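You operate a simulated robot arm through the tools that you are given. There is no shell and no other tool.

The job below is to be done with a simulated robot arm. You get a single attempt, and the scene is never put back.

## Task
Sieve the mixed parts and tip the bolts into the bolt bin.
Fine: empty the short tray into the top sieve, shake till each sieve holds one kind, put tray and sieve back; spill 20 grams at most.

It is judged by the outcome, as a careful person would: the job done as asked, and still so three seconds after it is handed in. It fails if anything else is knocked over, pushed out of place, dropped, spilled or broken.

## Robot
A 7-joint arm with a two-finger gripper, fixed in place. Base frame: the origin is at the foot of the arm, x ahead of it, y to its left, z up. Units: mm, rad, N and s.
With the tool pointing down near the work surface it reaches from about 340 to 720 mm from the base axis. Its first joint turns from -1.152 to 1.152 rad. Payload 2.45 kg.
The tool frame sits at the grasp point between the pads (the TCP): z along the fingers, y along the line on which they close. The tips reach 26 mm beyond it. Largest opening 96 mm; the body of the gripper starts 69 mm behind the TCP.
Orientation is that of the tool frame in the base frame, as [roll, pitch, yaw] about the fixed x, y, z axes, in that order (R = Rz(yaw) Ry(pitch) Rx(roll)). With the fingers straight down and closing along the base's y, the tool's x points along the base's -x, its y along +y and its z along -z.

## Interface
- The arm moves only by the tool step_arm. Its argument "series" is text: rows parted by semicolons, each of 7 numbers parted by spaces: the shift along the tool's x, y, z in units of 200 mm (1.0 is 200 mm), then the turn, a rotation vector about the tool's x, y, z in units of 45 degrees (1.0 is 45 degrees), then the finger opening in mm, from 0 to 96. In form: tx ty tz wx wy wz gripper; .... A call has 1 to 20 rows; each row is the pose to reach, as a shift and turn from the pose commanded when the call began, along the tool's axes at that moment. A call with a number of a shift or a turn outside -1 to 1 is refused whole. Rows are played at 5 a second. More than 50 mm and 0.15 rad between two rows, or a gripper value outside its range, and nothing of the call is played. A pose out of reach is approached as far as the arm can. The call stops where the force on the tool passes 40 N (or 10 N more than at its start, if that is more) or the arm is blocked; 0.2 s more then pass. Each finger halts on what it meets, pressing with about 24 N; the grip force reading is that of the motor and also rises with nothing between the fingers. The clock runs only during rows and for 0.2 s after the last one: add rows that repeat a pose to give the fingers time. It gives the time, the measured TCP pose, the force on the tool (base axes), the opening and the grip force at its end, in the units of the frame above (readings bear some noise), with the torque about the TCP (base axes, N m) and any sound that the robot's microphone picked up.
- Cameras (640 x 400 px; columns grow to the right, rows downward): "scene" is fixed at [174.3, -402, 1420.2]; the picture's right is [0.68, -0.74, 0.00], its down [-0.45, -0.41, -0.80] and it looks along [0.59, 0.54, -0.60] (base axes); focal length 214 px, centre (320, 200). "wrist" rides on the gripper at [82, 3, -98] in the tool frame; the picture's right is [-0.04, 1.00, 0.00], its down [-0.73, -0.03, -0.68] and it looks along [-0.68, -0.03, 0.73] (tool axes); focal length 256 px, centre (320, 200). There is no depth. A picture from a camera that has moved, and an enlarged one, comes with that camera's place and axes in the base frame and with its lens.
- camera(camera): a new picture of that camera. It takes no simulated time.
- inspect(camera, box): a new picture of the part [left, top, right, bottom] of that camera's present view, enlarged. It takes no simulated time.
- finish_job(): hands the job in; it is judged then, once.

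Nothing tells you positions but the pictures and the camera data. Unless the task says otherwise, let go and move clear before handing in.

The tools are called after "Call:" as a command line: name --argument value ..., lists and objects as JSON in quotes. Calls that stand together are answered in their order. step_arm: Moves the arm, as the interface text tells. Its arguments: {"type":"object","properties":{"series":{"type":"string"}},"required":["series"]} The other tools are called the same way: camera (camera) takes a picture; inspect (camera, box) takes an enlarged picture of a part of a camera's view; finish_job () hands the job in.

At the start:

```text
time: 0.0
tool_pos: [409.5, -137.8, 1345.1]
ee_rot: [-3.141, 0.001, -3.141]
wrist_force: [-0.2, 1.1, 0.5]
moment: [0.03, 0.0, -0.01]
grip_width: 96.0
finger_force: 0.1
```

scene: 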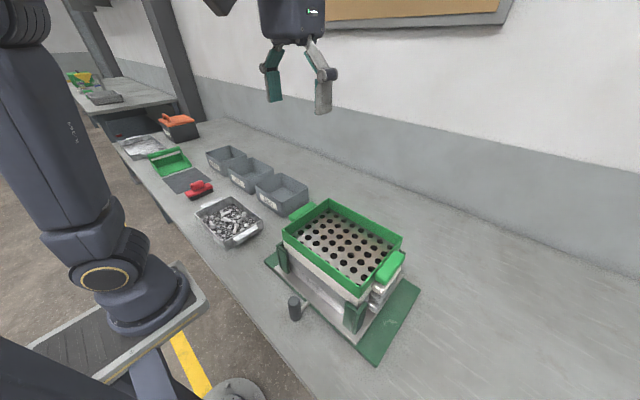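
wrist: 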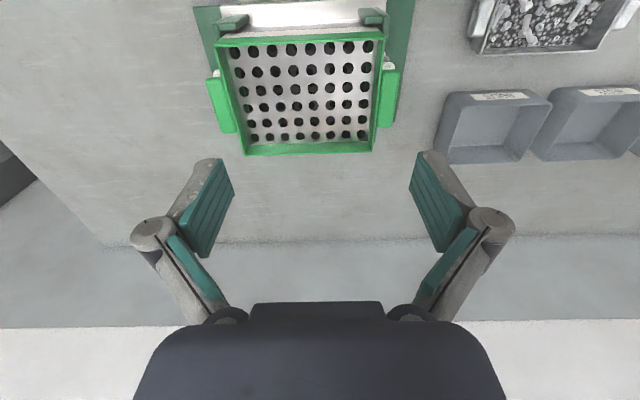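

I see a sieve stack (green top sieve) on a green base, a tray of mixed parts, three grey bins and other items. I'll enlarge the views first to work out what is where.

Call:
inspect --camera "scene" --box '[240, 180, 440, 370]'

Call:
inspect --camera "scene" --box '[110, 100, 320, 250]'

Call:
inspect --camera "wrist" --box '[420, 0, 640, 180]'

Call:
inspect --camera "wrist" --box '[180, 0, 440, 170]'

```text
2.11 times, centred on (340, 275) of scene
camera zoom: at [174.3, -402.0, 1420.2], right [0.68, -0.74, 0.0], down [-0.45, -0.41, -0.8], along [0.59, 0.54, -0.6], focal length 452 px, centre (278, 42)
```

zoom: 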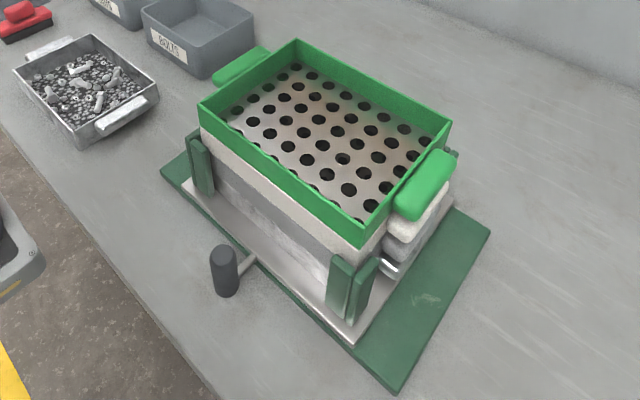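

```text
2.67 times, centred on (215, 175) of scene
camera zoom: at [174.3, -402.0, 1420.2], right [0.68, -0.74, 0.0], down [-0.45, -0.41, -0.8], along [0.59, 0.54, -0.6], focal length 572 px, centre (600, 267)
```

zoom: 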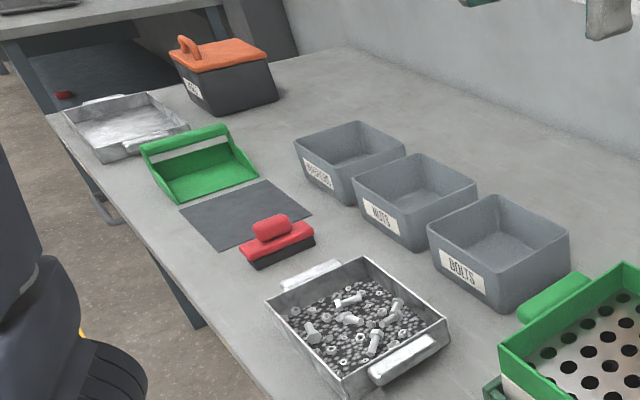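

```text
2.22 times, centred on (530, 90) of wrist
camera zoom: at [327.0, -134.9, 1444.3], right [0.04, 1.0, 0.0], down [0.73, -0.03, 0.68], along [0.68, -0.03, -0.73], focal length 569 px, centre (-147, 444)
```

zoom: 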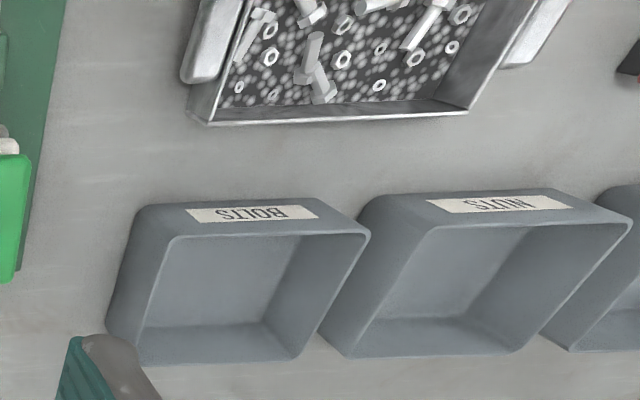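

```text
2.35 times, centred on (310, 85) of wrist
camera zoom: at [327.0, -134.9, 1444.3], right [0.04, 1.0, 0.0], down [0.73, -0.03, 0.68], along [0.68, -0.03, -0.73], focal length 602 px, centre (344, 471)
```

zoom: 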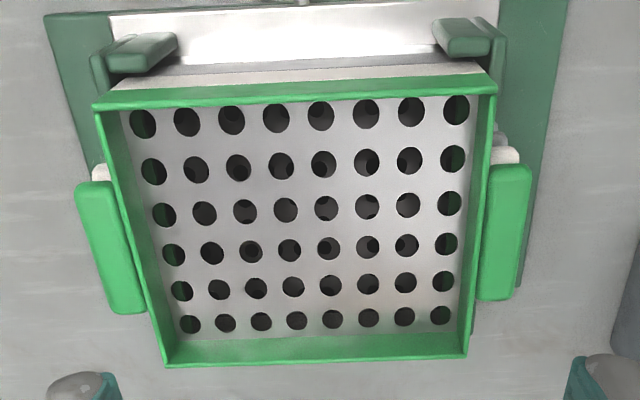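

The sieve rim works out at about x 413–609, y −300 to −41, z≈1005, so the bench sits somewhere near z≈850. I'll move the wrist camera over the trays and bins for a better look.

Call:
step_arm --series "0.05 0.2 0 0 0 0 96; 0.1 0.4 0 0 0 0 96; 0.15 0.6 0 0 0 0 96; 0.2 0.8 0 0 0 0 96; 0.25 1.0 0 0 0 0 96"

Call:
camera --camera "wrist"

```text
time: 1.2
tool_pos: [356.6, 62.0, 1346.9]
ee_rot: [-3.141, -0.001, 3.141]
wrist_force: [0.1, -0.8, 0.1]
moment: [-0.06, -0.01, 0.0]
grip_width: 95.9
finger_force: 0.0
```

```text
taken
camera wrist: at [273.4, 64.9, 1446.5], right [0.04, 1.0, 0.0], down [0.73, -0.03, 0.68], along [0.68, -0.03, -0.73], focal length 256 px, centre (320, 200)
```

wrist: 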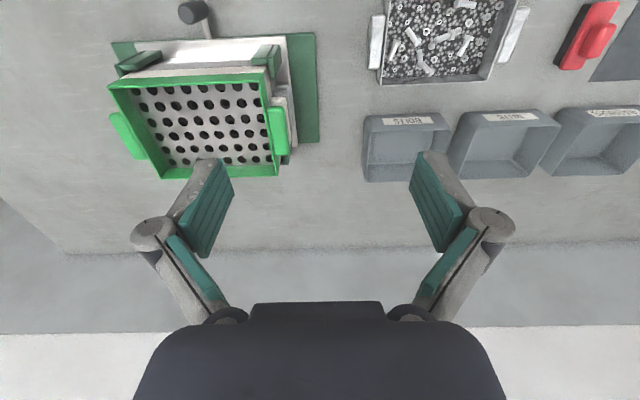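

Call:
step_arm --series "0 0.2 0 0 0 0 96; 0 0.4 0 0 0 0 96; 0 0.6 0 0 0 0 96; 0 0.8 0 0 0 0 96; 0 1.0 0 0 0 0 96"

Call:
camera --camera "wrist"

Call:
inspect --camera "wrist" --box '[120, 0, 440, 200]'

Call:
inspect --camera "wrist" --box '[320, 0, 640, 200]'

```text
time: 2.4
tool_pos: [358.1, 263.0, 1346.5]
ee_rot: [-3.141, 0.0, -3.141]
wrist_force: [0.4, -0.9, -0.5]
moment: [-0.02, -0.02, 0.0]
grip_width: 96.0
finger_force: 0.1
```

```text
taken
camera wrist: at [276.6, 266.6, 1446.0], right [0.04, 1.0, 0.0], down [0.73, -0.03, 0.68], along [0.68, -0.03, -0.73], focal length 256 px, centre (320, 200)
```

wrist: 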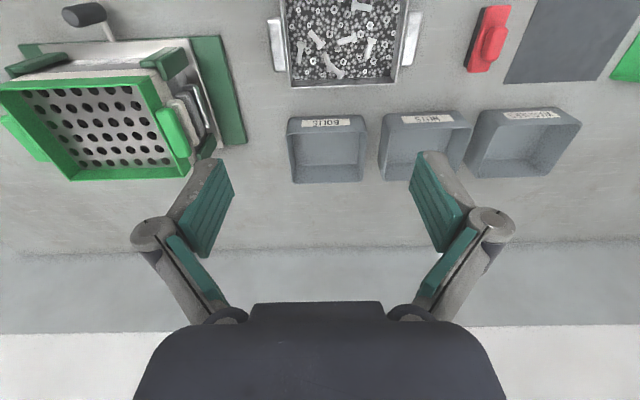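

```text
2.00 times, centred on (280, 100) of wrist
camera zoom: at [276.6, 266.6, 1446.0], right [0.04, 1.0, 0.0], down [0.73, -0.03, 0.68], along [0.68, -0.03, -0.73], focal length 512 px, centre (400, 400)
```

zoom: 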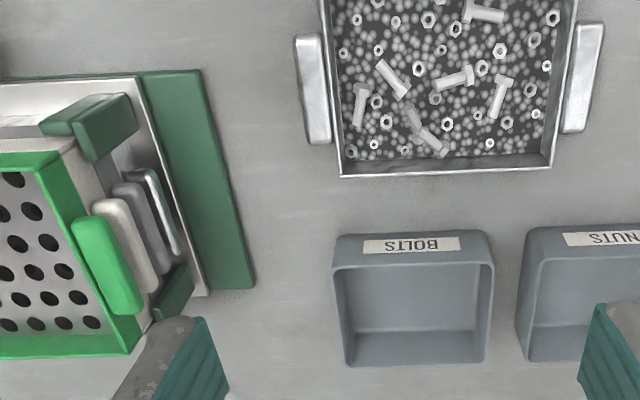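

```text
2.00 times, centred on (480, 100) of wrist
camera zoom: at [276.6, 266.6, 1446.0], right [0.04, 1.0, 0.0], down [0.73, -0.03, 0.68], along [0.68, -0.03, -0.73], focal length 512 px, centre (0, 400)
```

zoom: 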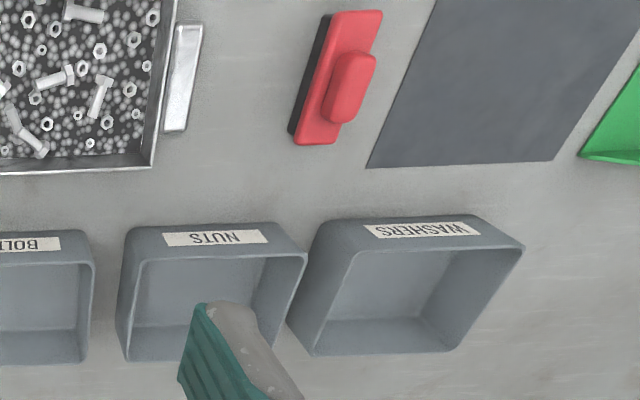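

The stack has four layers (green, white, grey and a metal pan), and the mixed tray is near (385, 266). I'll tilt the wrist so the camera looks straight down at the tray and its handles.

Call:
step_arm --series "0 0 0.15 0 0.15 0 96; 0 0 0.3 0 0.3 0 96; 0 0 0.4 0 0.45 0 96; 0 0 0.5 0 0.6 0 96; 0 0 0.6 0 0.75 0 96; 0 0 0.6 0 0.9 0 96; 0 0 0.6 0 0.95 0 96"

Call:
camera --camera "wrist"

Call:
inspect --camera "scene" --box '[60, 60, 200, 160]'

Call:
camera --camera "scene"

```text
time: 4.0
tool_pos: [359.1, 262.7, 1225.2]
ee_rot: [-3.141, -0.747, 3.14]
wrist_force: [0.1, 0.3, -0.1]
moment: [-0.04, 0.01, 0.02]
grip_width: 95.9
finger_force: 0.1
```

```text
taken
camera wrist: at [365.5, 265.1, 1354.0], right [0.03, 1.0, -0.03], down [1.0, -0.03, 0.0], along [0.0, -0.03, -1.0], focal length 256 px, centre (320, 200)
```

wrist: 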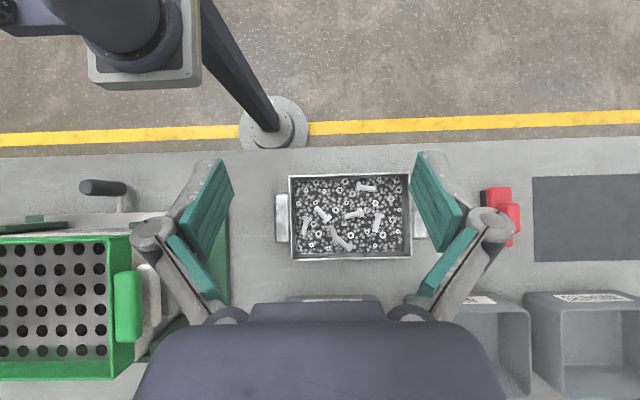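

```text
4.00 times, centred on (130, 110) of scene
camera zoom: at [174.4, -402.0, 1420.2], right [0.68, -0.74, 0.0], down [-0.45, -0.41, -0.8], along [0.59, 0.54, -0.6], focal length 858 px, centre (1080, 560)
```

zoom: 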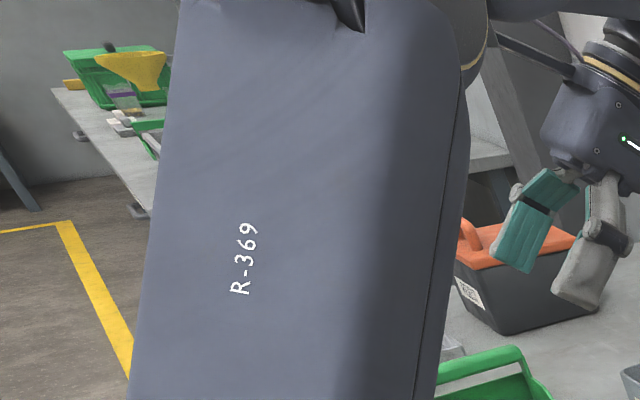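

```text
taken
```

scene: 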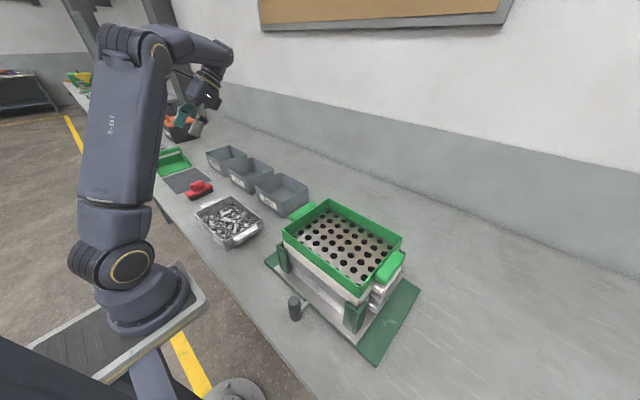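

I'll zoom in on the tray and on the sieve and knob from this straight-down view.

Call:
inspect --camera "wrist" --box '[260, 150, 440, 280]'

Call:
inspect --camera "wrist" --box '[0, 160, 240, 390]'

Call:
inspect --camera "scene" --box '[180, 180, 280, 260]'

Call:
inspect --camera "scene" --box '[260, 240, 420, 370]'

```text
3.08 times, centred on (350, 215) of wrist
camera zoom: at [365.5, 265.1, 1354.0], right [0.03, 1.0, -0.03], down [1.0, -0.03, 0.0], along [0.0, -0.03, -1.0], focal length 788 px, centre (228, 154)
```

zoom: 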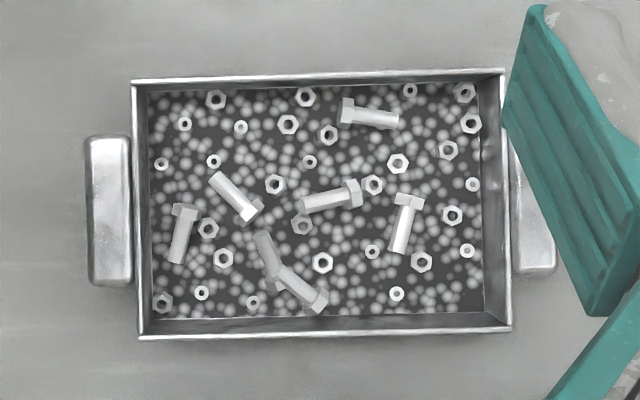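

```text
1.74 times, centred on (120, 275) of wrist
camera zoom: at [365.5, 265.1, 1354.0], right [0.03, 1.0, -0.03], down [1.0, -0.03, 0.0], along [0.0, -0.03, -1.0], focal length 445 px, centre (668, 70)
```

zoom: 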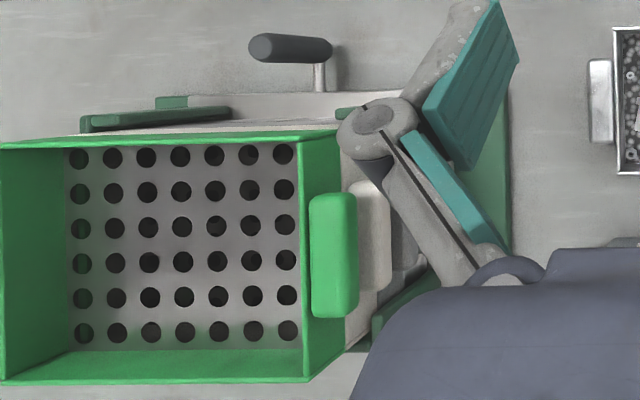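

```text
5.00 times, centred on (230, 220) of scene
camera zoom: at [174.4, -402.0, 1420.2], right [0.68, -0.74, 0.0], down [-0.45, -0.41, -0.8], along [0.59, 0.54, -0.6], focal length 1072 px, centre (770, 100)
```

zoom: 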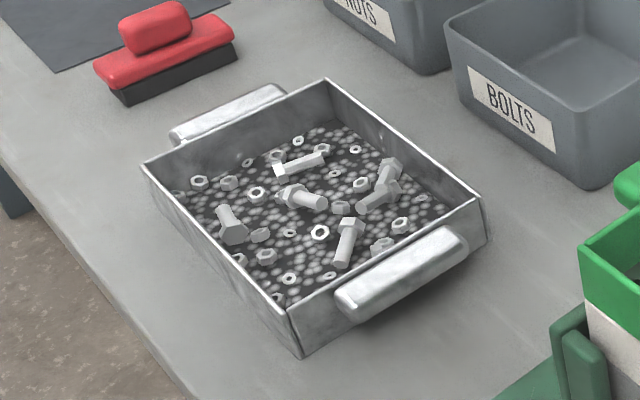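

```text
3.08 times, centred on (340, 305) of scene
camera zoom: at [174.4, -402.0, 1420.2], right [0.68, -0.74, 0.0], down [-0.45, -0.41, -0.8], along [0.59, 0.54, -0.6], focal length 660 px, centre (258, -123)
```

zoom: 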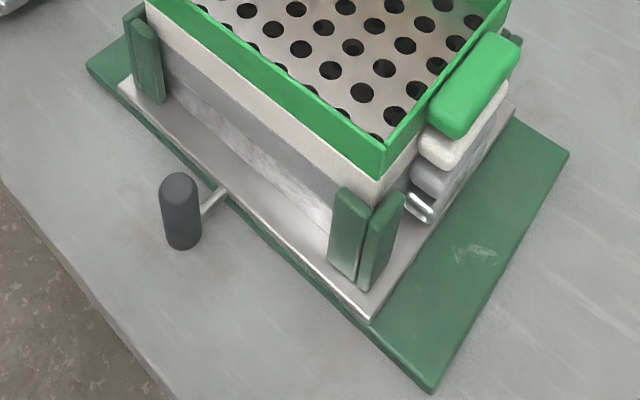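

The tray holds bolts, nuts, washers and fine beads; its rim is about x 319–479, y 190–425, z≈853, with the bench at z≈804. The knob is a vertical post on a rod fixed to the sliding plate. Next I'll untilt the wrist and go lower for a close look at the handles.

Call:
step_arm --series "0 0 0 0 -0.15 0 96; 0 0 0 0 -0.3 0 96; 0 0 0 0 -0.45 0 96; 0 0 0 0 -0.6 0 96; 0 0 0 0 -0.75 0 96; 0 0 0 0 -0.9 0 96; 0 0 0 0 -0.95 0 96"

Call:
step_arm --series "0.02 -0.1 0.2 0 0 0 96; 0.04 -0.2 0.4 0 0 0 96; 0.06 -0.3 0.6 0 0 0 96; 0.06 -0.4 0.8 0 0 0 96; 0.06 -0.5 0.95 0 0 0 96"

Call:
camera --camera "wrist"

```text
time: 5.6
tool_pos: [357.3, 262.8, 1226.6]
ee_rot: [-3.141, 0.002, -3.14]
wrist_force: [-0.1, -0.6, -0.5]
moment: [0.03, 0.01, 0.0]
grip_width: 95.8
finger_force: 0.1
```

```text
time: 6.8
tool_pos: [344.9, 162.5, 1037.4]
ee_rot: [3.141, 0.002, -3.14]
wrist_force: [-0.1, 0.2, 0.4]
moment: [-0.02, -0.01, 0.0]
grip_width: 96.0
finger_force: 0.1
```

```text
taken
camera wrist: at [262.0, 164.2, 1135.1], right [0.04, 1.0, 0.0], down [0.73, -0.03, 0.68], along [0.68, -0.03, -0.73], focal length 256 px, centre (320, 200)
```

wrist: 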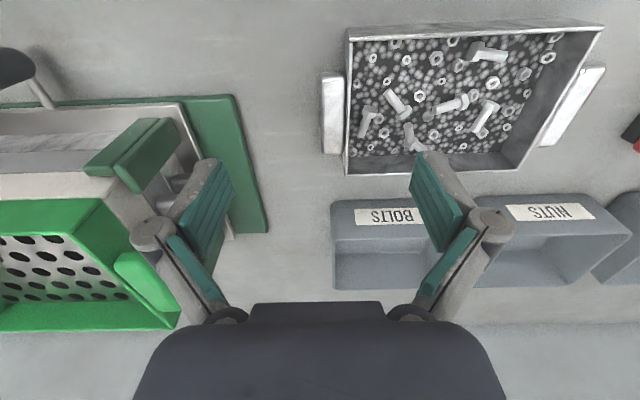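

Call:
inspect --camera "wrist" --box '[300, 10, 460, 190]'

Call:
inspect --camera "wrist" --box '[0, 40, 270, 340]'

Call:
camera --camera "scene"

```text
2.22 times, centred on (380, 100) of wrist
camera zoom: at [262.0, 164.2, 1135.1], right [0.04, 1.0, 0.0], down [0.73, -0.03, 0.68], along [0.68, -0.03, -0.73], focal length 569 px, centre (187, 422)
```

zoom: 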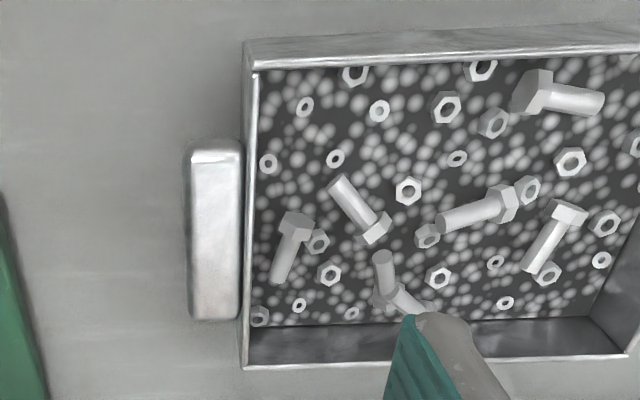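

```text
1.33 times, centred on (135, 190) of wrist
camera zoom: at [262.0, 164.2, 1135.1], right [0.04, 1.0, 0.0], down [0.73, -0.03, 0.68], along [0.68, -0.03, -0.73], focal length 341 px, centre (567, 213)
```

zoom: 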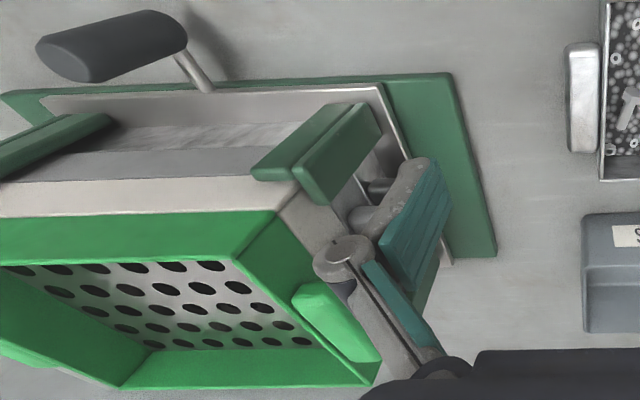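

```text
taken
```

scene: 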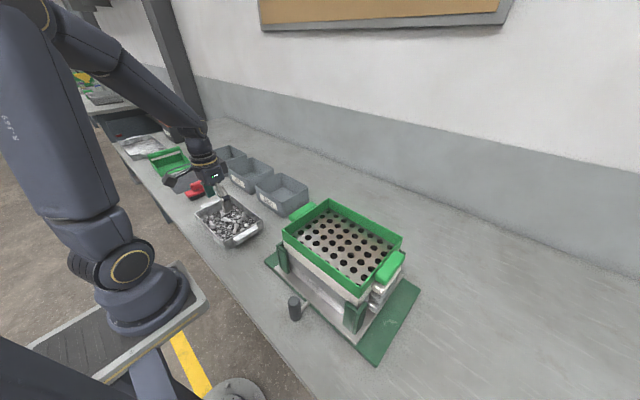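

I'll magnify the handles, the knob and the right side of the stack to judge their thickness and clearance.

Call:
inspect --camera "scene" --box '[225, 215, 275, 255]'

Call:
inspect --camera "scene" --box '[340, 240, 420, 330]'

Call:
inspect --camera "scene" --box '[255, 245, 375, 345]'

Call:
inspect --camera "scene" --box '[275, 190, 345, 250]'

```text
10.00 times, centred on (250, 235) of scene
camera zoom: at [174.4, -402.0, 1420.2], right [0.68, -0.74, 0.0], down [-0.45, -0.41, -0.8], along [0.59, 0.54, -0.6], focal length 2145 px, centre (1020, -150)
```

zoom: 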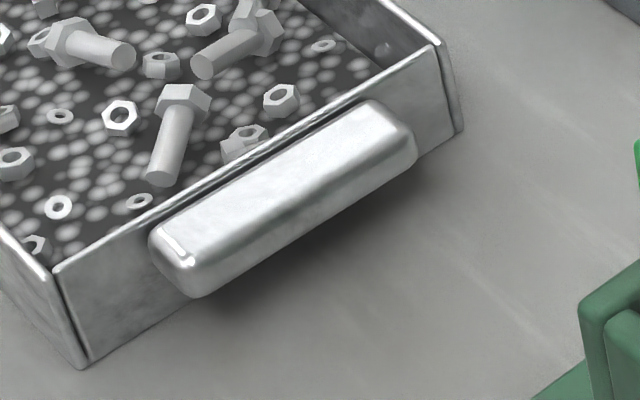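

```text
4.44 times, centred on (380, 285) of scene
camera zoom: at [174.4, -402.0, 1420.2], right [0.68, -0.74, 0.0], down [-0.45, -0.41, -0.8], along [0.59, 0.54, -0.6], focal length 953 px, centre (53, -178)
```

zoom: 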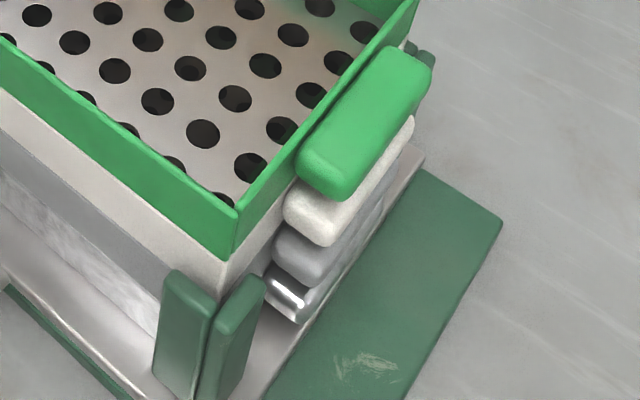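

```text
4.00 times, centred on (315, 295) of scene
camera zoom: at [174.4, -402.0, 1420.2], right [0.68, -0.74, 0.0], down [-0.45, -0.41, -0.8], along [0.59, 0.54, -0.6], focal length 858 px, centre (340, -180)
```

zoom: 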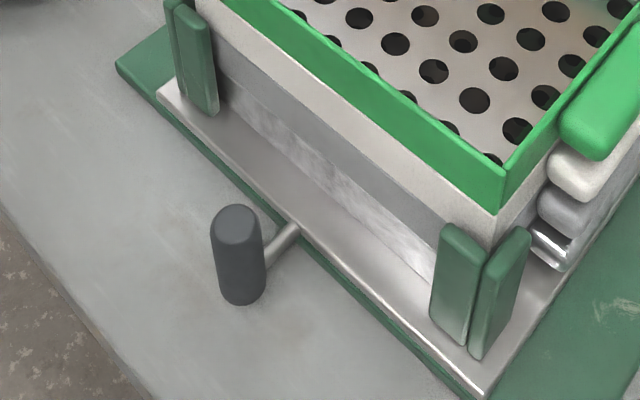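

```text
6.67 times, centred on (310, 220) of scene
camera zoom: at [174.4, -402.0, 1420.2], right [0.68, -0.74, 0.0], down [-0.45, -0.41, -0.8], along [0.59, 0.54, -0.6], focal length 1430 px, centre (387, 67)
```

zoom: 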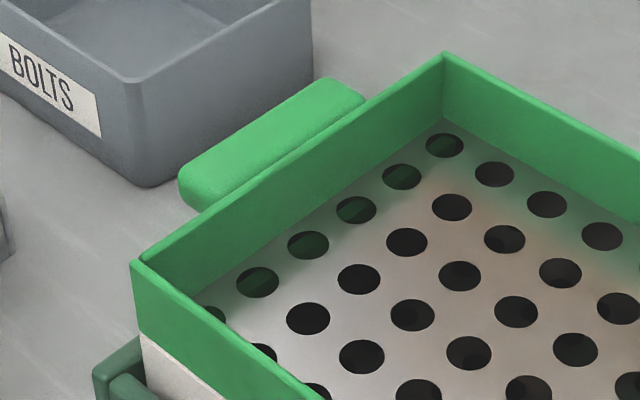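

The handles look like 30×20 mm rounded lugs joined to the walls. I'll straddle the near (−y) tray handle and wall with a vertical tool and lift that end slightly, to learn the weight and how well the grip holds.

Call:
step_arm --series "-0.1 0.03 0 0 0 0 50; -0.2 0.0625 0 0 0 0 50; -0.275 0.0625 0.1 0 0 0 50; -0.275 0.0625 0.3 0 0 0 50; -0.275 0.0625 0.5 0 0 0 50; -0.275 0.0625 0.65 0 0 0 50; -0.275 0.0625 0.72 0 0 0 50"

Call:
camera --camera "wrist"

Call:
inspect --camera "scene" --box '[180, 180, 280, 260]'

```text
time: 8.4
tool_pos: [403.3, 174.9, 890.7]
ee_rot: [3.142, 0.001, -3.141]
wrist_force: [0.6, 0.0, 0.2]
moment: [-0.02, 0.02, 0.0]
grip_width: 50.2
finger_force: 0.0
```

```text
taken
camera wrist: at [319.7, 177.0, 989.8], right [0.04, 1.0, 0.0], down [0.73, -0.03, 0.68], along [0.68, -0.03, -0.73], focal length 256 px, centre (320, 200)
```

wrist: 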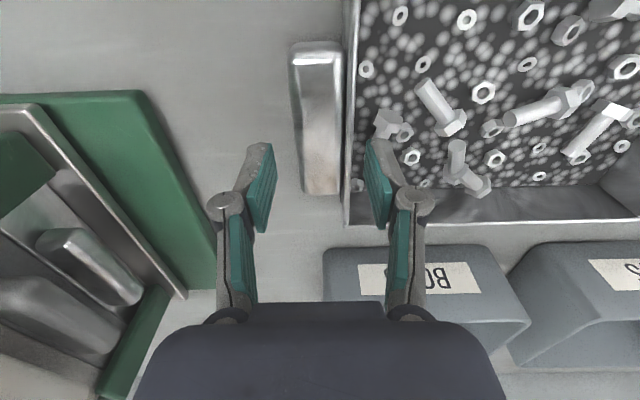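

```text
5.00 times, centred on (230, 220) of scene
camera zoom: at [174.3, -402.0, 1420.2], right [0.68, -0.74, 0.0], down [-0.45, -0.41, -0.8], along [0.59, 0.54, -0.6], focal length 1072 px, centre (770, 100)
```

zoom: 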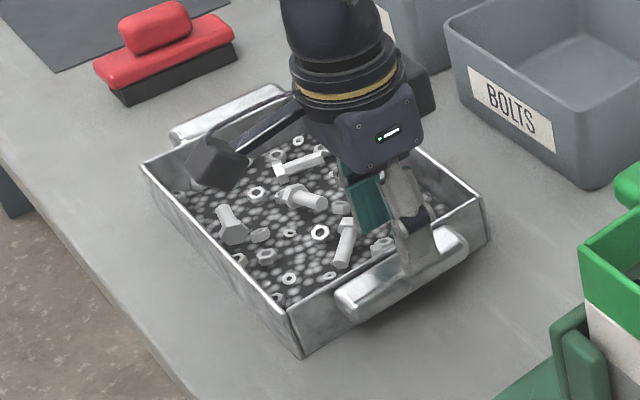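

The fingers line up on either side of the handle and wall. I'll descend and close gently.

Call:
step_arm --series "0 0 0.08 0 0 0 50; 0 0 0.16 0 0 0 50; 0 0 0.225 0 0 0 50; 0 0 0.225 0 0 0 40; 0 0 0.225 0 0 0 30; 0 0 0.225 0 0 0 20; 0 0 0.225 0 0 0 20; 0 0 0.225 0 0 0 20"

Call:
camera --camera "wrist"

```text
time: 10.2
tool_pos: [402.8, 175.7, 846.2]
ee_rot: [3.141, 0.0, -3.14]
wrist_force: [-0.5, 3.0, -0.2]
moment: [0.28, -0.37, 0.07]
grip_width: 36.5
finger_force: 23.8
```

```text
taken
camera wrist: at [320.1, 177.8, 944.8], right [0.04, 1.0, 0.0], down [0.73, -0.03, 0.68], along [0.68, -0.03, -0.73], focal length 256 px, centre (320, 200)
```

wrist: 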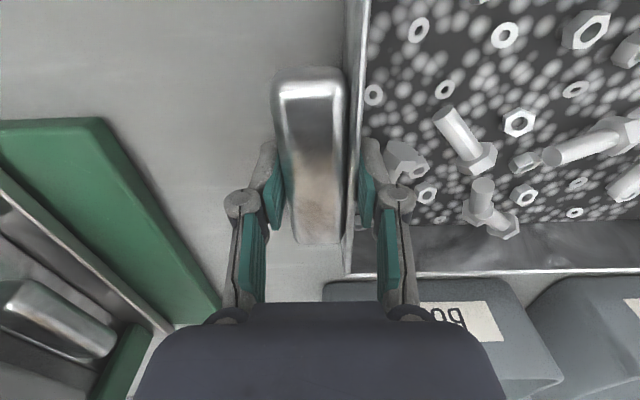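

The straddle grip closed at 36.5 mm and is holding about 24 N. Now a small test lift to feel the weight.

Call:
step_arm --series "0 0 -0.01 0 0 0 20; 0 0 -0.02 0 0 0 20; 0 0 -0.03 0 0 0 20; 0 0 -0.03 0 0 0 20"

Call:
camera --camera "wrist"

Call:
inspect --camera "scene" --box '[180, 180, 280, 260]'

```text
time: 11.2
tool_pos: [401.8, 175.9, 852.4]
ee_rot: [3.141, -0.001, 3.141]
wrist_force: [0.8, 1.0, -3.5]
moment: [0.1, -0.01, -0.07]
grip_width: 36.3
finger_force: 23.8
```

```text
taken
camera wrist: at [319.5, 177.5, 950.6], right [0.04, 1.0, 0.0], down [0.73, -0.03, 0.68], along [0.68, -0.03, -0.73], focal length 256 px, centre (320, 200)
```

wrist: 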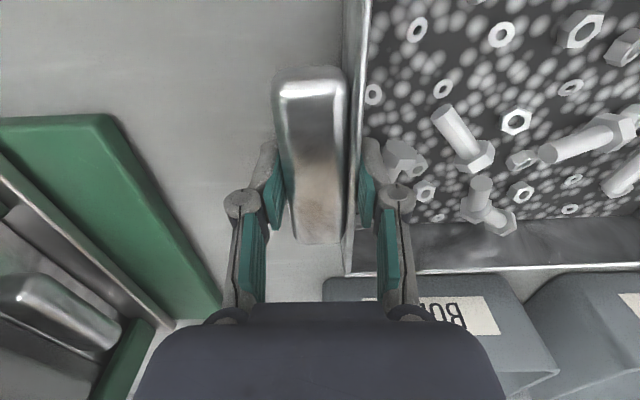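

```text
5.00 times, centred on (230, 220) of scene
camera zoom: at [174.4, -401.9, 1420.2], right [0.68, -0.74, 0.0], down [-0.45, -0.41, -0.8], along [0.59, 0.54, -0.6], focal length 1072 px, centre (770, 100)
```

zoom: 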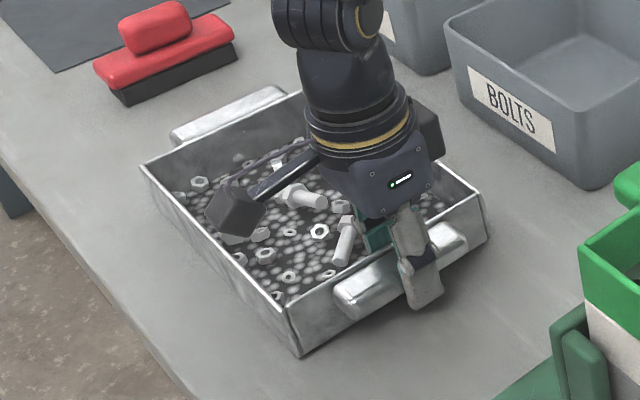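

That end lifted with about 3.5 N, so the tray probably weighs around 0.7 kg in total. I'll raise it a bit more to see whether the far end follows or droops.

Call:
step_arm --series "0 0 -0.02 0 0 0 20; 0 0 -0.04 0 0 0 20; 0 0 -0.06 0 0 0 20; 0 0 -0.06 0 0 0 20"

Call:
camera --camera "wrist"

Call:
inspect --camera "scene" --box '[180, 180, 280, 260]'

```text
time: 12.2
tool_pos: [402.7, 174.1, 865.9]
ee_rot: [-3.14, -0.001, -3.14]
wrist_force: [-0.5, -0.1, -5.7]
moment: [-0.51, 0.05, 0.17]
grip_width: 37.2
finger_force: 24.6
```

```text
taken
camera wrist: at [320.1, 177.5, 963.4], right [0.04, 1.0, 0.0], down [0.73, -0.03, 0.68], along [0.68, -0.03, -0.73], focal length 256 px, centre (320, 200)
```

wrist: 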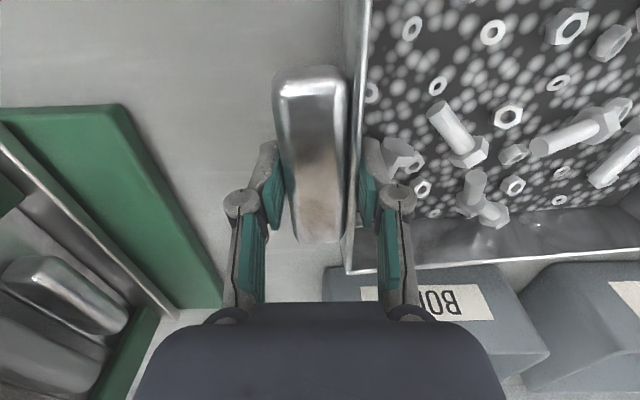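

```text
5.00 times, centred on (230, 220) of scene
camera zoom: at [174.4, -401.9, 1420.2], right [0.68, -0.74, 0.0], down [-0.45, -0.41, -0.8], along [0.59, 0.54, -0.6], focal length 1072 px, centre (770, 100)
```

zoom: 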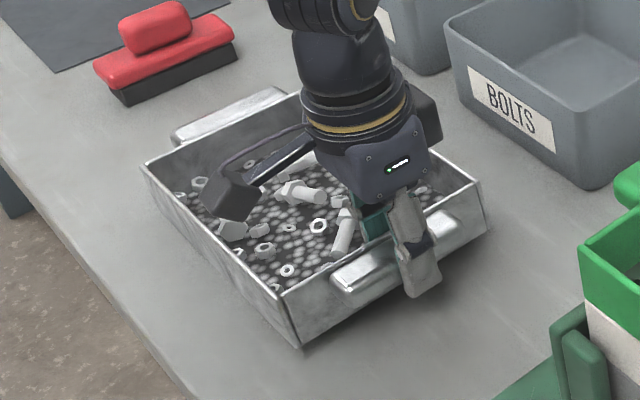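

The far end is still on the bench and the moment is growing. I'll hold here for a few more readings to get a better weight estimate.

Call:
step_arm --series "0 0 0 0 0 0 20; 0 0 0 0 0 0 20"

Call:
step_arm --series "0 0 0 0 0 0 20; 0 0 0 0 0 0 20"

Call:
step_arm --series "0 0 0 0 0 0 20; 0 0 0 0 0 0 20"

Call:
step_arm --series "0 0 0 0 0 0 20; 0 0 0 0 0 0 20"

```text
time: 12.8
tool_pos: [401.8, 174.5, 864.6]
ee_rot: [-3.141, 0.001, -3.14]
wrist_force: [0.0, -0.5, -5.8]
moment: [-0.47, 0.23, 0.15]
grip_width: 37.0
finger_force: 24.0
```

```text
time: 13.4
tool_pos: [402.7, 175.1, 863.8]
ee_rot: [3.14, -0.001, -3.14]
wrist_force: [-0.7, 0.0, -5.4]
moment: [-0.54, 0.19, 0.16]
grip_width: 36.9
finger_force: 23.3
```

```text
time: 14.0
tool_pos: [402.1, 175.4, 864.8]
ee_rot: [-3.141, 0.0, -3.14]
wrist_force: [-0.1, 0.6, -5.7]
moment: [-0.54, 0.06, 0.21]
grip_width: 36.9
finger_force: 24.5
```

```text
time: 14.6
tool_pos: [403.4, 175.7, 863.3]
ee_rot: [-3.141, -0.001, -3.14]
wrist_force: [-0.6, -0.1, -5.4]
moment: [-0.47, 0.03, 0.23]
grip_width: 37.2
finger_force: 24.6
```

I'll lift another 15 mm to tell apart "fully lifted" from "still pivoting on the far edge".

Call:
step_arm --series "0 0 -0.025 0 0 0 20; 0 0 -0.05 0 0 0 20; 0 0 -0.075 0 0 0 20; 0 0 -0.075 0 0 0 20"

Call:
inspect --camera "scene" --box '[180, 180, 280, 260]'

Call:
inspect --camera "wrist" --box '[220, 40, 440, 300]'

```text
time: 15.6
tool_pos: [402.5, 175.0, 879.3]
ee_rot: [3.142, 0.001, -3.14]
wrist_force: [-1.0, -0.3, -6.8]
moment: [-0.45, 0.25, 0.3]
grip_width: 38.1
finger_force: 24.1
```

```text
5.00 times, centred on (230, 220) of scene
camera zoom: at [174.4, -401.9, 1420.2], right [0.68, -0.74, 0.0], down [-0.45, -0.41, -0.8], along [0.59, 0.54, -0.6], focal length 1072 px, centre (770, 100)
```

zoom: 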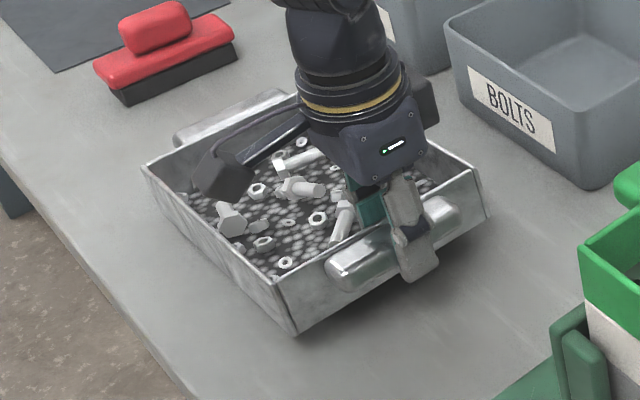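

```text
1.54 times, centred on (330, 170) of wrist
camera zoom: at [320.5, 177.5, 979.0], right [0.04, 1.0, 0.0], down [0.73, -0.03, 0.68], along [0.68, -0.03, -0.73], focal length 394 px, centre (305, 246)
```

zoom: 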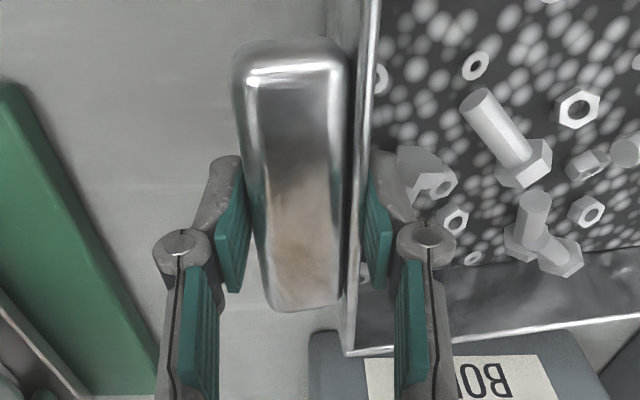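

The tray weighs about 1.6 kg and this end grip slips in rotation at about 0.5 N·m, so it can't carry the tray level. I'll set it down and grip the long +x wall at its middle instead, where the lever is shorter and there is more pad contact.

Call:
step_arm --series "0 0 0.05 0 0 0 20; 0 0 0.1 0 0 0 20; 0 0 0.15 0 0 0 20; 0 0 0.167 0 0 0 20; 0 0 0.167 0 0 0 20; 0 0 0.167 0 0 0 50; 0 0 0.167 0 0 0 50; 0 0 0 0 0 0 50; 0 0 -0.2 0 0 0 50; 0 0 -0.4 0 0 0 50; 0 0 -0.6 0 0 0 50; 0 0 -0.8 0 0 0 50"

Call:
inspect --camera "wrist" --box '[260, 0, 580, 200]'

Call:
inspect --camera "scene" --box '[180, 180, 280, 260]'

```text
time: 18.2
tool_pos: [401.2, 173.4, 1039.1]
ee_rot: [3.141, 0.0, -3.14]
wrist_force: [0.0, -0.5, 0.0]
moment: [0.01, -0.01, 0.03]
grip_width: 50.5
finger_force: 0.0
```

```text
2.00 times, centred on (420, 100) of wrist
camera zoom: at [319.7, 176.7, 1138.6], right [0.04, 1.0, 0.0], down [0.73, -0.03, 0.68], along [0.68, -0.03, -0.73], focal length 512 px, centre (120, 400)
```

zoom: 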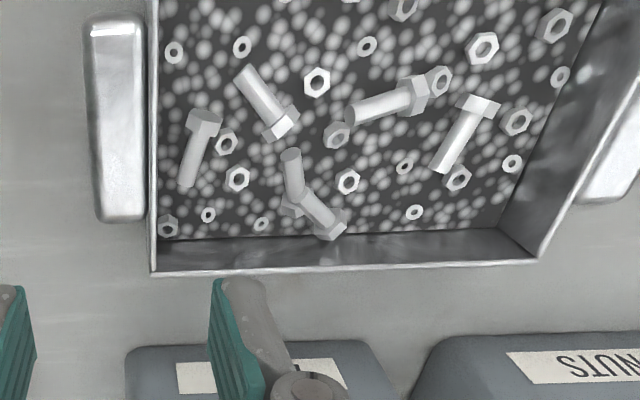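

```text
5.00 times, centred on (230, 220) of scene
camera zoom: at [174.3, -402.0, 1420.2], right [0.68, -0.74, 0.0], down [-0.45, -0.41, -0.8], along [0.59, 0.54, -0.6], focal length 1072 px, centre (770, 100)
```

zoom: 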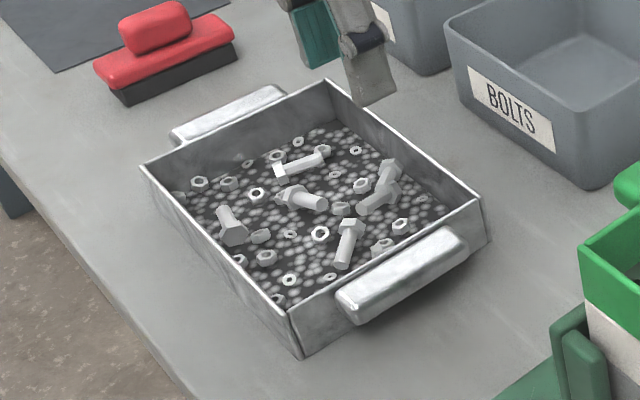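

The tray is back where it was. Now I'll yaw the tool 90° so that it closes along x, heading for the middle of the tray's +x wall.

Call:
step_arm --series "-0.033 0.058 0 0 0 -0.167 50; -0.067 0.117 0 0 0 -0.333 50; -0.1 0.175 0 0 0 -0.5 50; -0.133 0.233 0 0 0 -0.667 50; -0.167 0.292 0 0 0 -0.833 50; -0.2 0.35 0 0 0 -1 50"

Call:
step_arm --series "-0.06 0.017 0 0 0 -0.167 50; -0.12 0.034 0 0 0 -0.333 50; -0.178 0.051 0 0 0 -0.5 50; -0.238 0.068 0 0 0 -0.667 50; -0.3 0.085 0 0 0 -0.833 50; -0.357 0.1025 0 0 0 -1 50"

Call:
camera --camera "wrist"

Call:
camera --camera "scene"

```text
time: 19.6
tool_pos: [442.5, 244.5, 1038.3]
ee_rot: [3.141, 0.002, -2.354]
wrist_force: [-0.7, -0.7, 0.3]
moment: [-0.04, 0.0, -0.01]
grip_width: 49.8
finger_force: 0.0
```

```text
time: 21.0
tool_pos: [476.7, 308.5, 1039.6]
ee_rot: [-3.141, 0.0, -1.568]
wrist_force: [0.6, 0.1, -0.1]
moment: [0.02, 0.0, -0.01]
grip_width: 49.9
finger_force: 0.1
```

```text
taken
camera wrist: at [473.7, 226.3, 1138.1], right [-1.0, 0.04, 0.0], down [0.03, 0.73, 0.68], along [0.03, 0.68, -0.73], focal length 256 px, centre (320, 200)
```

wrist: 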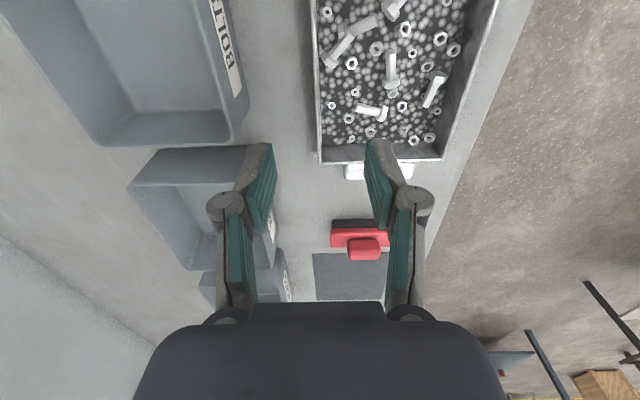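

```text
taken
```

scene: 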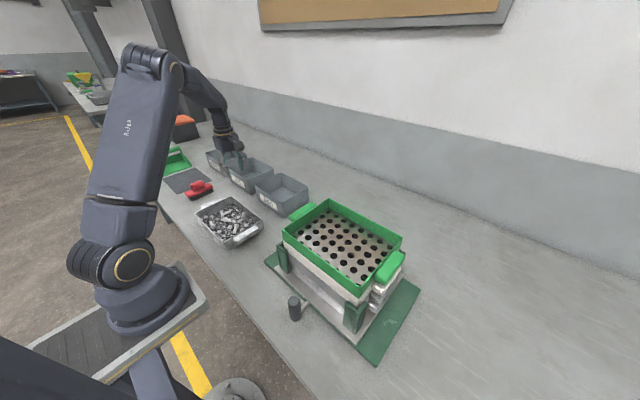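

Yaw is fine, and the wall is at x≈480. Next I'll tilt the tool 45° within the wall's plane, with the wrist towards +y and the camera on top.

Call:
step_arm --series "0 -0.01 0 0 0.167 0 50; 0 -0.01 0 0 0.333 0 50; 0 -0.01 0 0 0.5 0 50; 0 -0.01 0 0 0.667 0 50; 0 -0.01 0 0 0.833 0 50; 0 -0.01 0 0 1 0 50"

Call:
camera --camera "wrist"

Call:
camera --camera "scene"

```text
time: 22.4
tool_pos: [479.9, 310.0, 1039.5]
ee_rot: [-3.14, -0.789, -1.571]
wrist_force: [0.7, -0.1, -0.1]
moment: [0.0, -0.02, 0.01]
grip_width: 49.9
finger_force: 0.1
```

```text
taken
camera wrist: at [475.7, 321.0, 1167.5], right [-1.0, 0.03, -0.03], down [0.03, 1.0, -0.04], along [0.03, -0.04, -1.0], focal length 256 px, centre (320, 200)
```

wrist: 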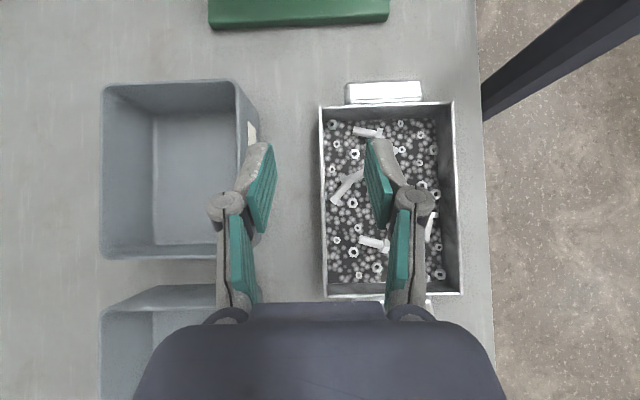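

```text
taken
```

scene: 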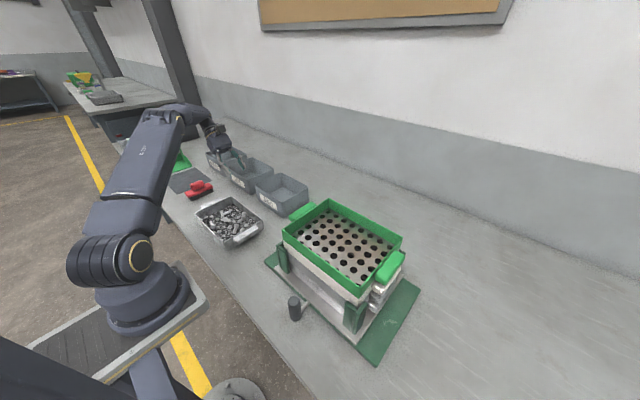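

Good top-down view. I'll zoom in along the inside of the +x wall to choose a spot with no bolt in the way.

Call:
inspect --camera "wrist" --box '[300, 90, 480, 310]'

```text
1.82 times, centred on (390, 200) of wrist
camera zoom: at [475.7, 321.0, 1167.5], right [-1.0, 0.03, -0.03], down [0.03, 1.0, -0.04], along [0.03, -0.04, -1.0], focal length 465 px, centre (193, 200)
```

zoom: 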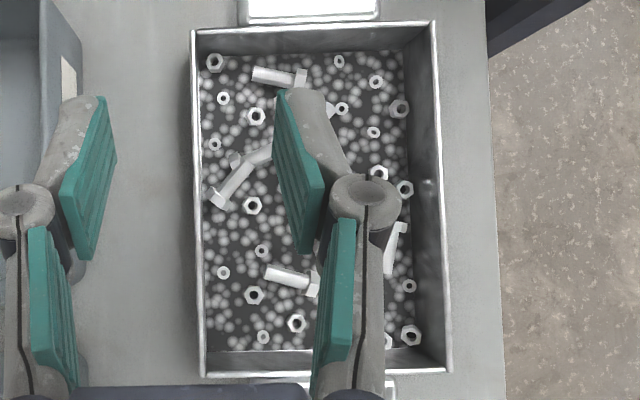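

One bolt head lies against the wall right at the middle. I'll close the fingers, dip them in beside it and sweep it gently in −y, away from the grip spot.

Call:
step_arm --series "-0.2 0.07 0.12 0 0 0 0; -0.4 0.07 0.24 0 0 0 0; -0.617 0.07 0.3695 0 0 0 0; -0.72 0.07 0.47 0 0 0 0; -0.811 0.07 0.564 0 0 0 0; -0.811 0.07 0.564 0 0 0 0"

Call:
inspect --camera "scene" --box '[180, 180, 280, 260]'

Call:
camera --camera "wrist"

```text
refused: row 3 steps farther than a row can; nothing moved
```

```text
5.00 times, centred on (230, 220) of scene
camera zoom: at [174.3, -402.0, 1420.2], right [0.68, -0.74, 0.0], down [-0.45, -0.41, -0.8], along [0.59, 0.54, -0.6], focal length 1072 px, centre (770, 100)
```

zoom: 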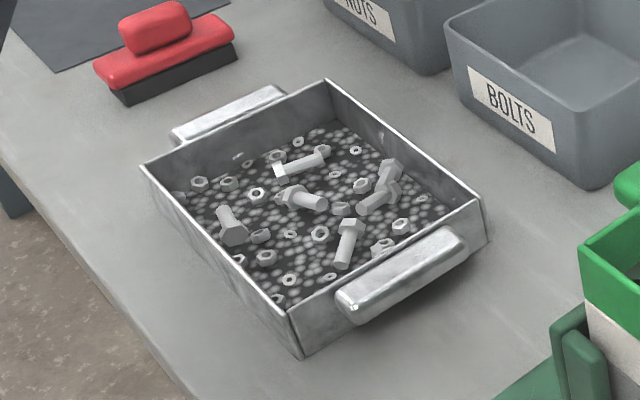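

```text
taken
camera wrist: at [475.7, 321.0, 1167.5], right [-1.0, 0.03, -0.03], down [0.03, 1.0, -0.04], along [0.03, -0.04, -1.0], focal length 256 px, centre (320, 200)
```

wrist: 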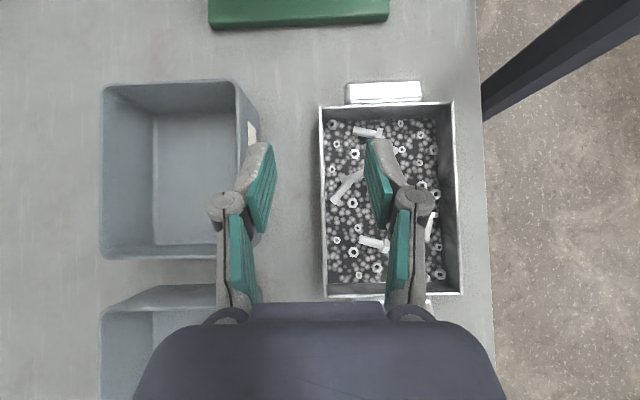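

Call:
step_arm --series "-0.15 0.03 0.09 0 0 0 0; -0.3 0.07 0.18 0 0 0 0; -0.46 0.07 0.27 0 0 0 0; -0.617 0.07 0.3695 0 0 0 0; -0.72 0.07 0.47 0 0 0 0; -0.77 0.07 0.522 0 0 0 0; -0.811 0.07 0.564 0 0 0 0; -0.811 0.07 0.564 0 0 0 0"

Call:
inspect --camera "scene" --box '[180, 180, 280, 260]'

Call:
camera --camera "wrist"

```text
time: 24.2
tool_pos: [463.1, 342.7, 846.0]
ee_rot: [3.141, -0.784, -1.569]
wrist_force: [-0.1, 0.5, 0.3]
moment: [-0.01, -0.01, 0.0]
grip_width: 0.0
finger_force: 24.0
out of reach, approached as far as the arm can: row 7, 8
```

```text
5.00 times, centred on (230, 220) of scene
camera zoom: at [174.3, -402.0, 1420.2], right [0.68, -0.74, 0.0], down [-0.45, -0.41, -0.8], along [0.59, 0.54, -0.6], focal length 1072 px, centre (770, 100)
```

zoom: 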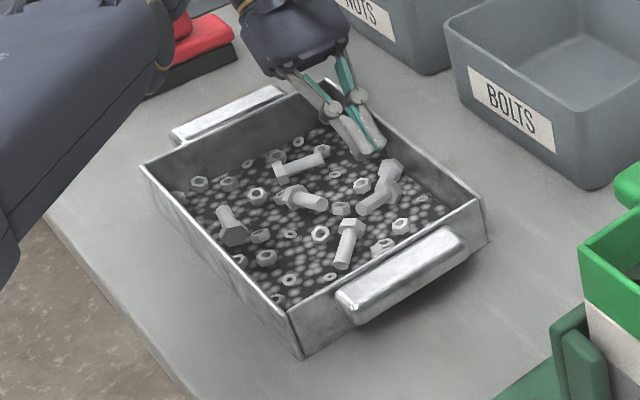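

```text
taken
camera wrist: at [459.5, 353.7, 974.2], right [-1.0, 0.03, -0.03], down [0.03, 1.0, -0.04], along [0.03, -0.04, -1.0], focal length 256 px, centre (320, 200)
```

wrist: 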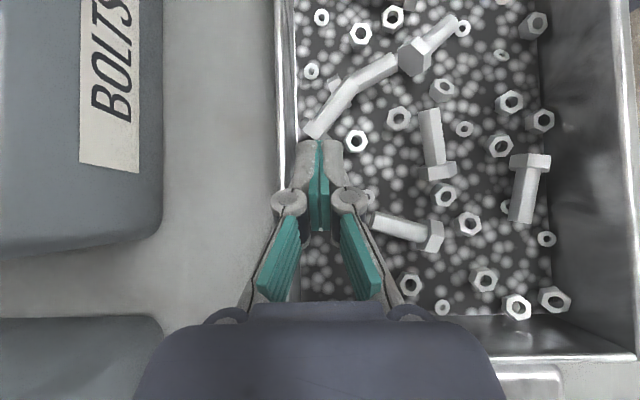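

The fingertips are beside the bolt, so I'll sweep about 35 mm in −y along the wall.

Call:
step_arm --series "0.01 0 0.03 0 0 0 0; 0.04 0 0.06 0 0 0 0; 0.07 0 0.09 0 0 0 0; 0.1 0 0.12 0 0 0 0; 0.125 0 0.145 0 0 0 0; 0.15 0 0.17 0 0 0 0"

Call:
camera --camera "wrist"

```text
time: 25.6
tool_pos: [478.0, 326.8, 837.6]
ee_rot: [3.14, -0.786, -1.569]
wrist_force: [-1.9, 0.6, 1.8]
moment: [-0.01, -0.04, 0.03]
grip_width: 0.0
finger_force: 24.0
out of reach, approached as far as the arm can: row 2, 3, 4, 5, 6
```

```text
taken
camera wrist: at [474.5, 338.0, 965.4], right [-1.0, 0.03, -0.03], down [0.03, 1.0, -0.04], along [0.03, -0.04, -1.0], focal length 256 px, centre (320, 200)
```

wrist: 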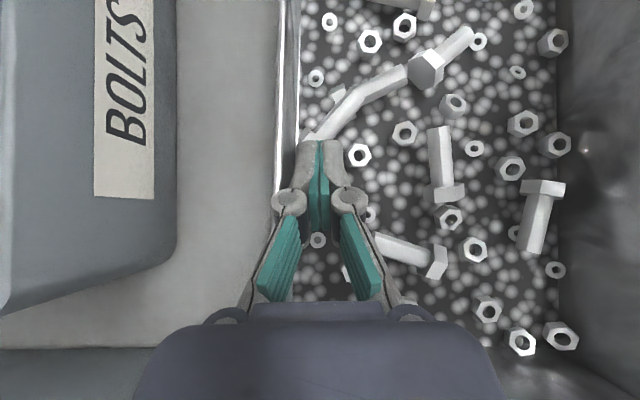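

That pose ran into a reach limit and drifted, nudging the tray about 10 mm in +x, which I'll correct when I put the tray back. I'll lift straight out and use the opposite tilt, with the wrist on the −y side.

Call:
step_arm --series "0.14 0 -0.14 0 0 0 0; 0.28 0 -0.28 0 0 0 0; 0.42 0 -0.42 0 0 0 0; 0.56 0 -0.56 0 0 0 0; 0.7 0 -0.7 0 0 0 0; 0.7 0 -0.7 0 0 0 0"

Call:
camera --camera "wrist"

Call:
camera --camera "scene"

```text
time: 27.0
tool_pos: [478.4, 329.8, 1039.6]
ee_rot: [3.141, -0.785, -1.568]
wrist_force: [0.9, -0.4, 0.1]
moment: [0.01, -0.02, 0.03]
grip_width: 0.1
finger_force: 23.4
out of reach, approached as far as the arm can: row 1, 2
```

```text
taken
camera wrist: at [475.5, 339.9, 1166.8], right [-1.0, 0.03, -0.03], down [0.03, 1.0, -0.04], along [0.03, -0.04, -1.0], focal length 256 px, centre (320, 200)
```

wrist: 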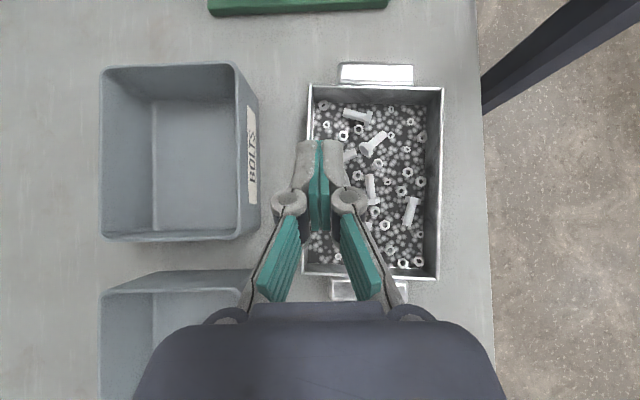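

```text
taken
```

scene: 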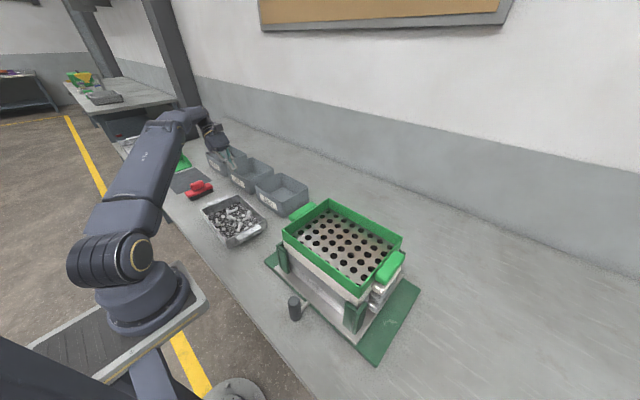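

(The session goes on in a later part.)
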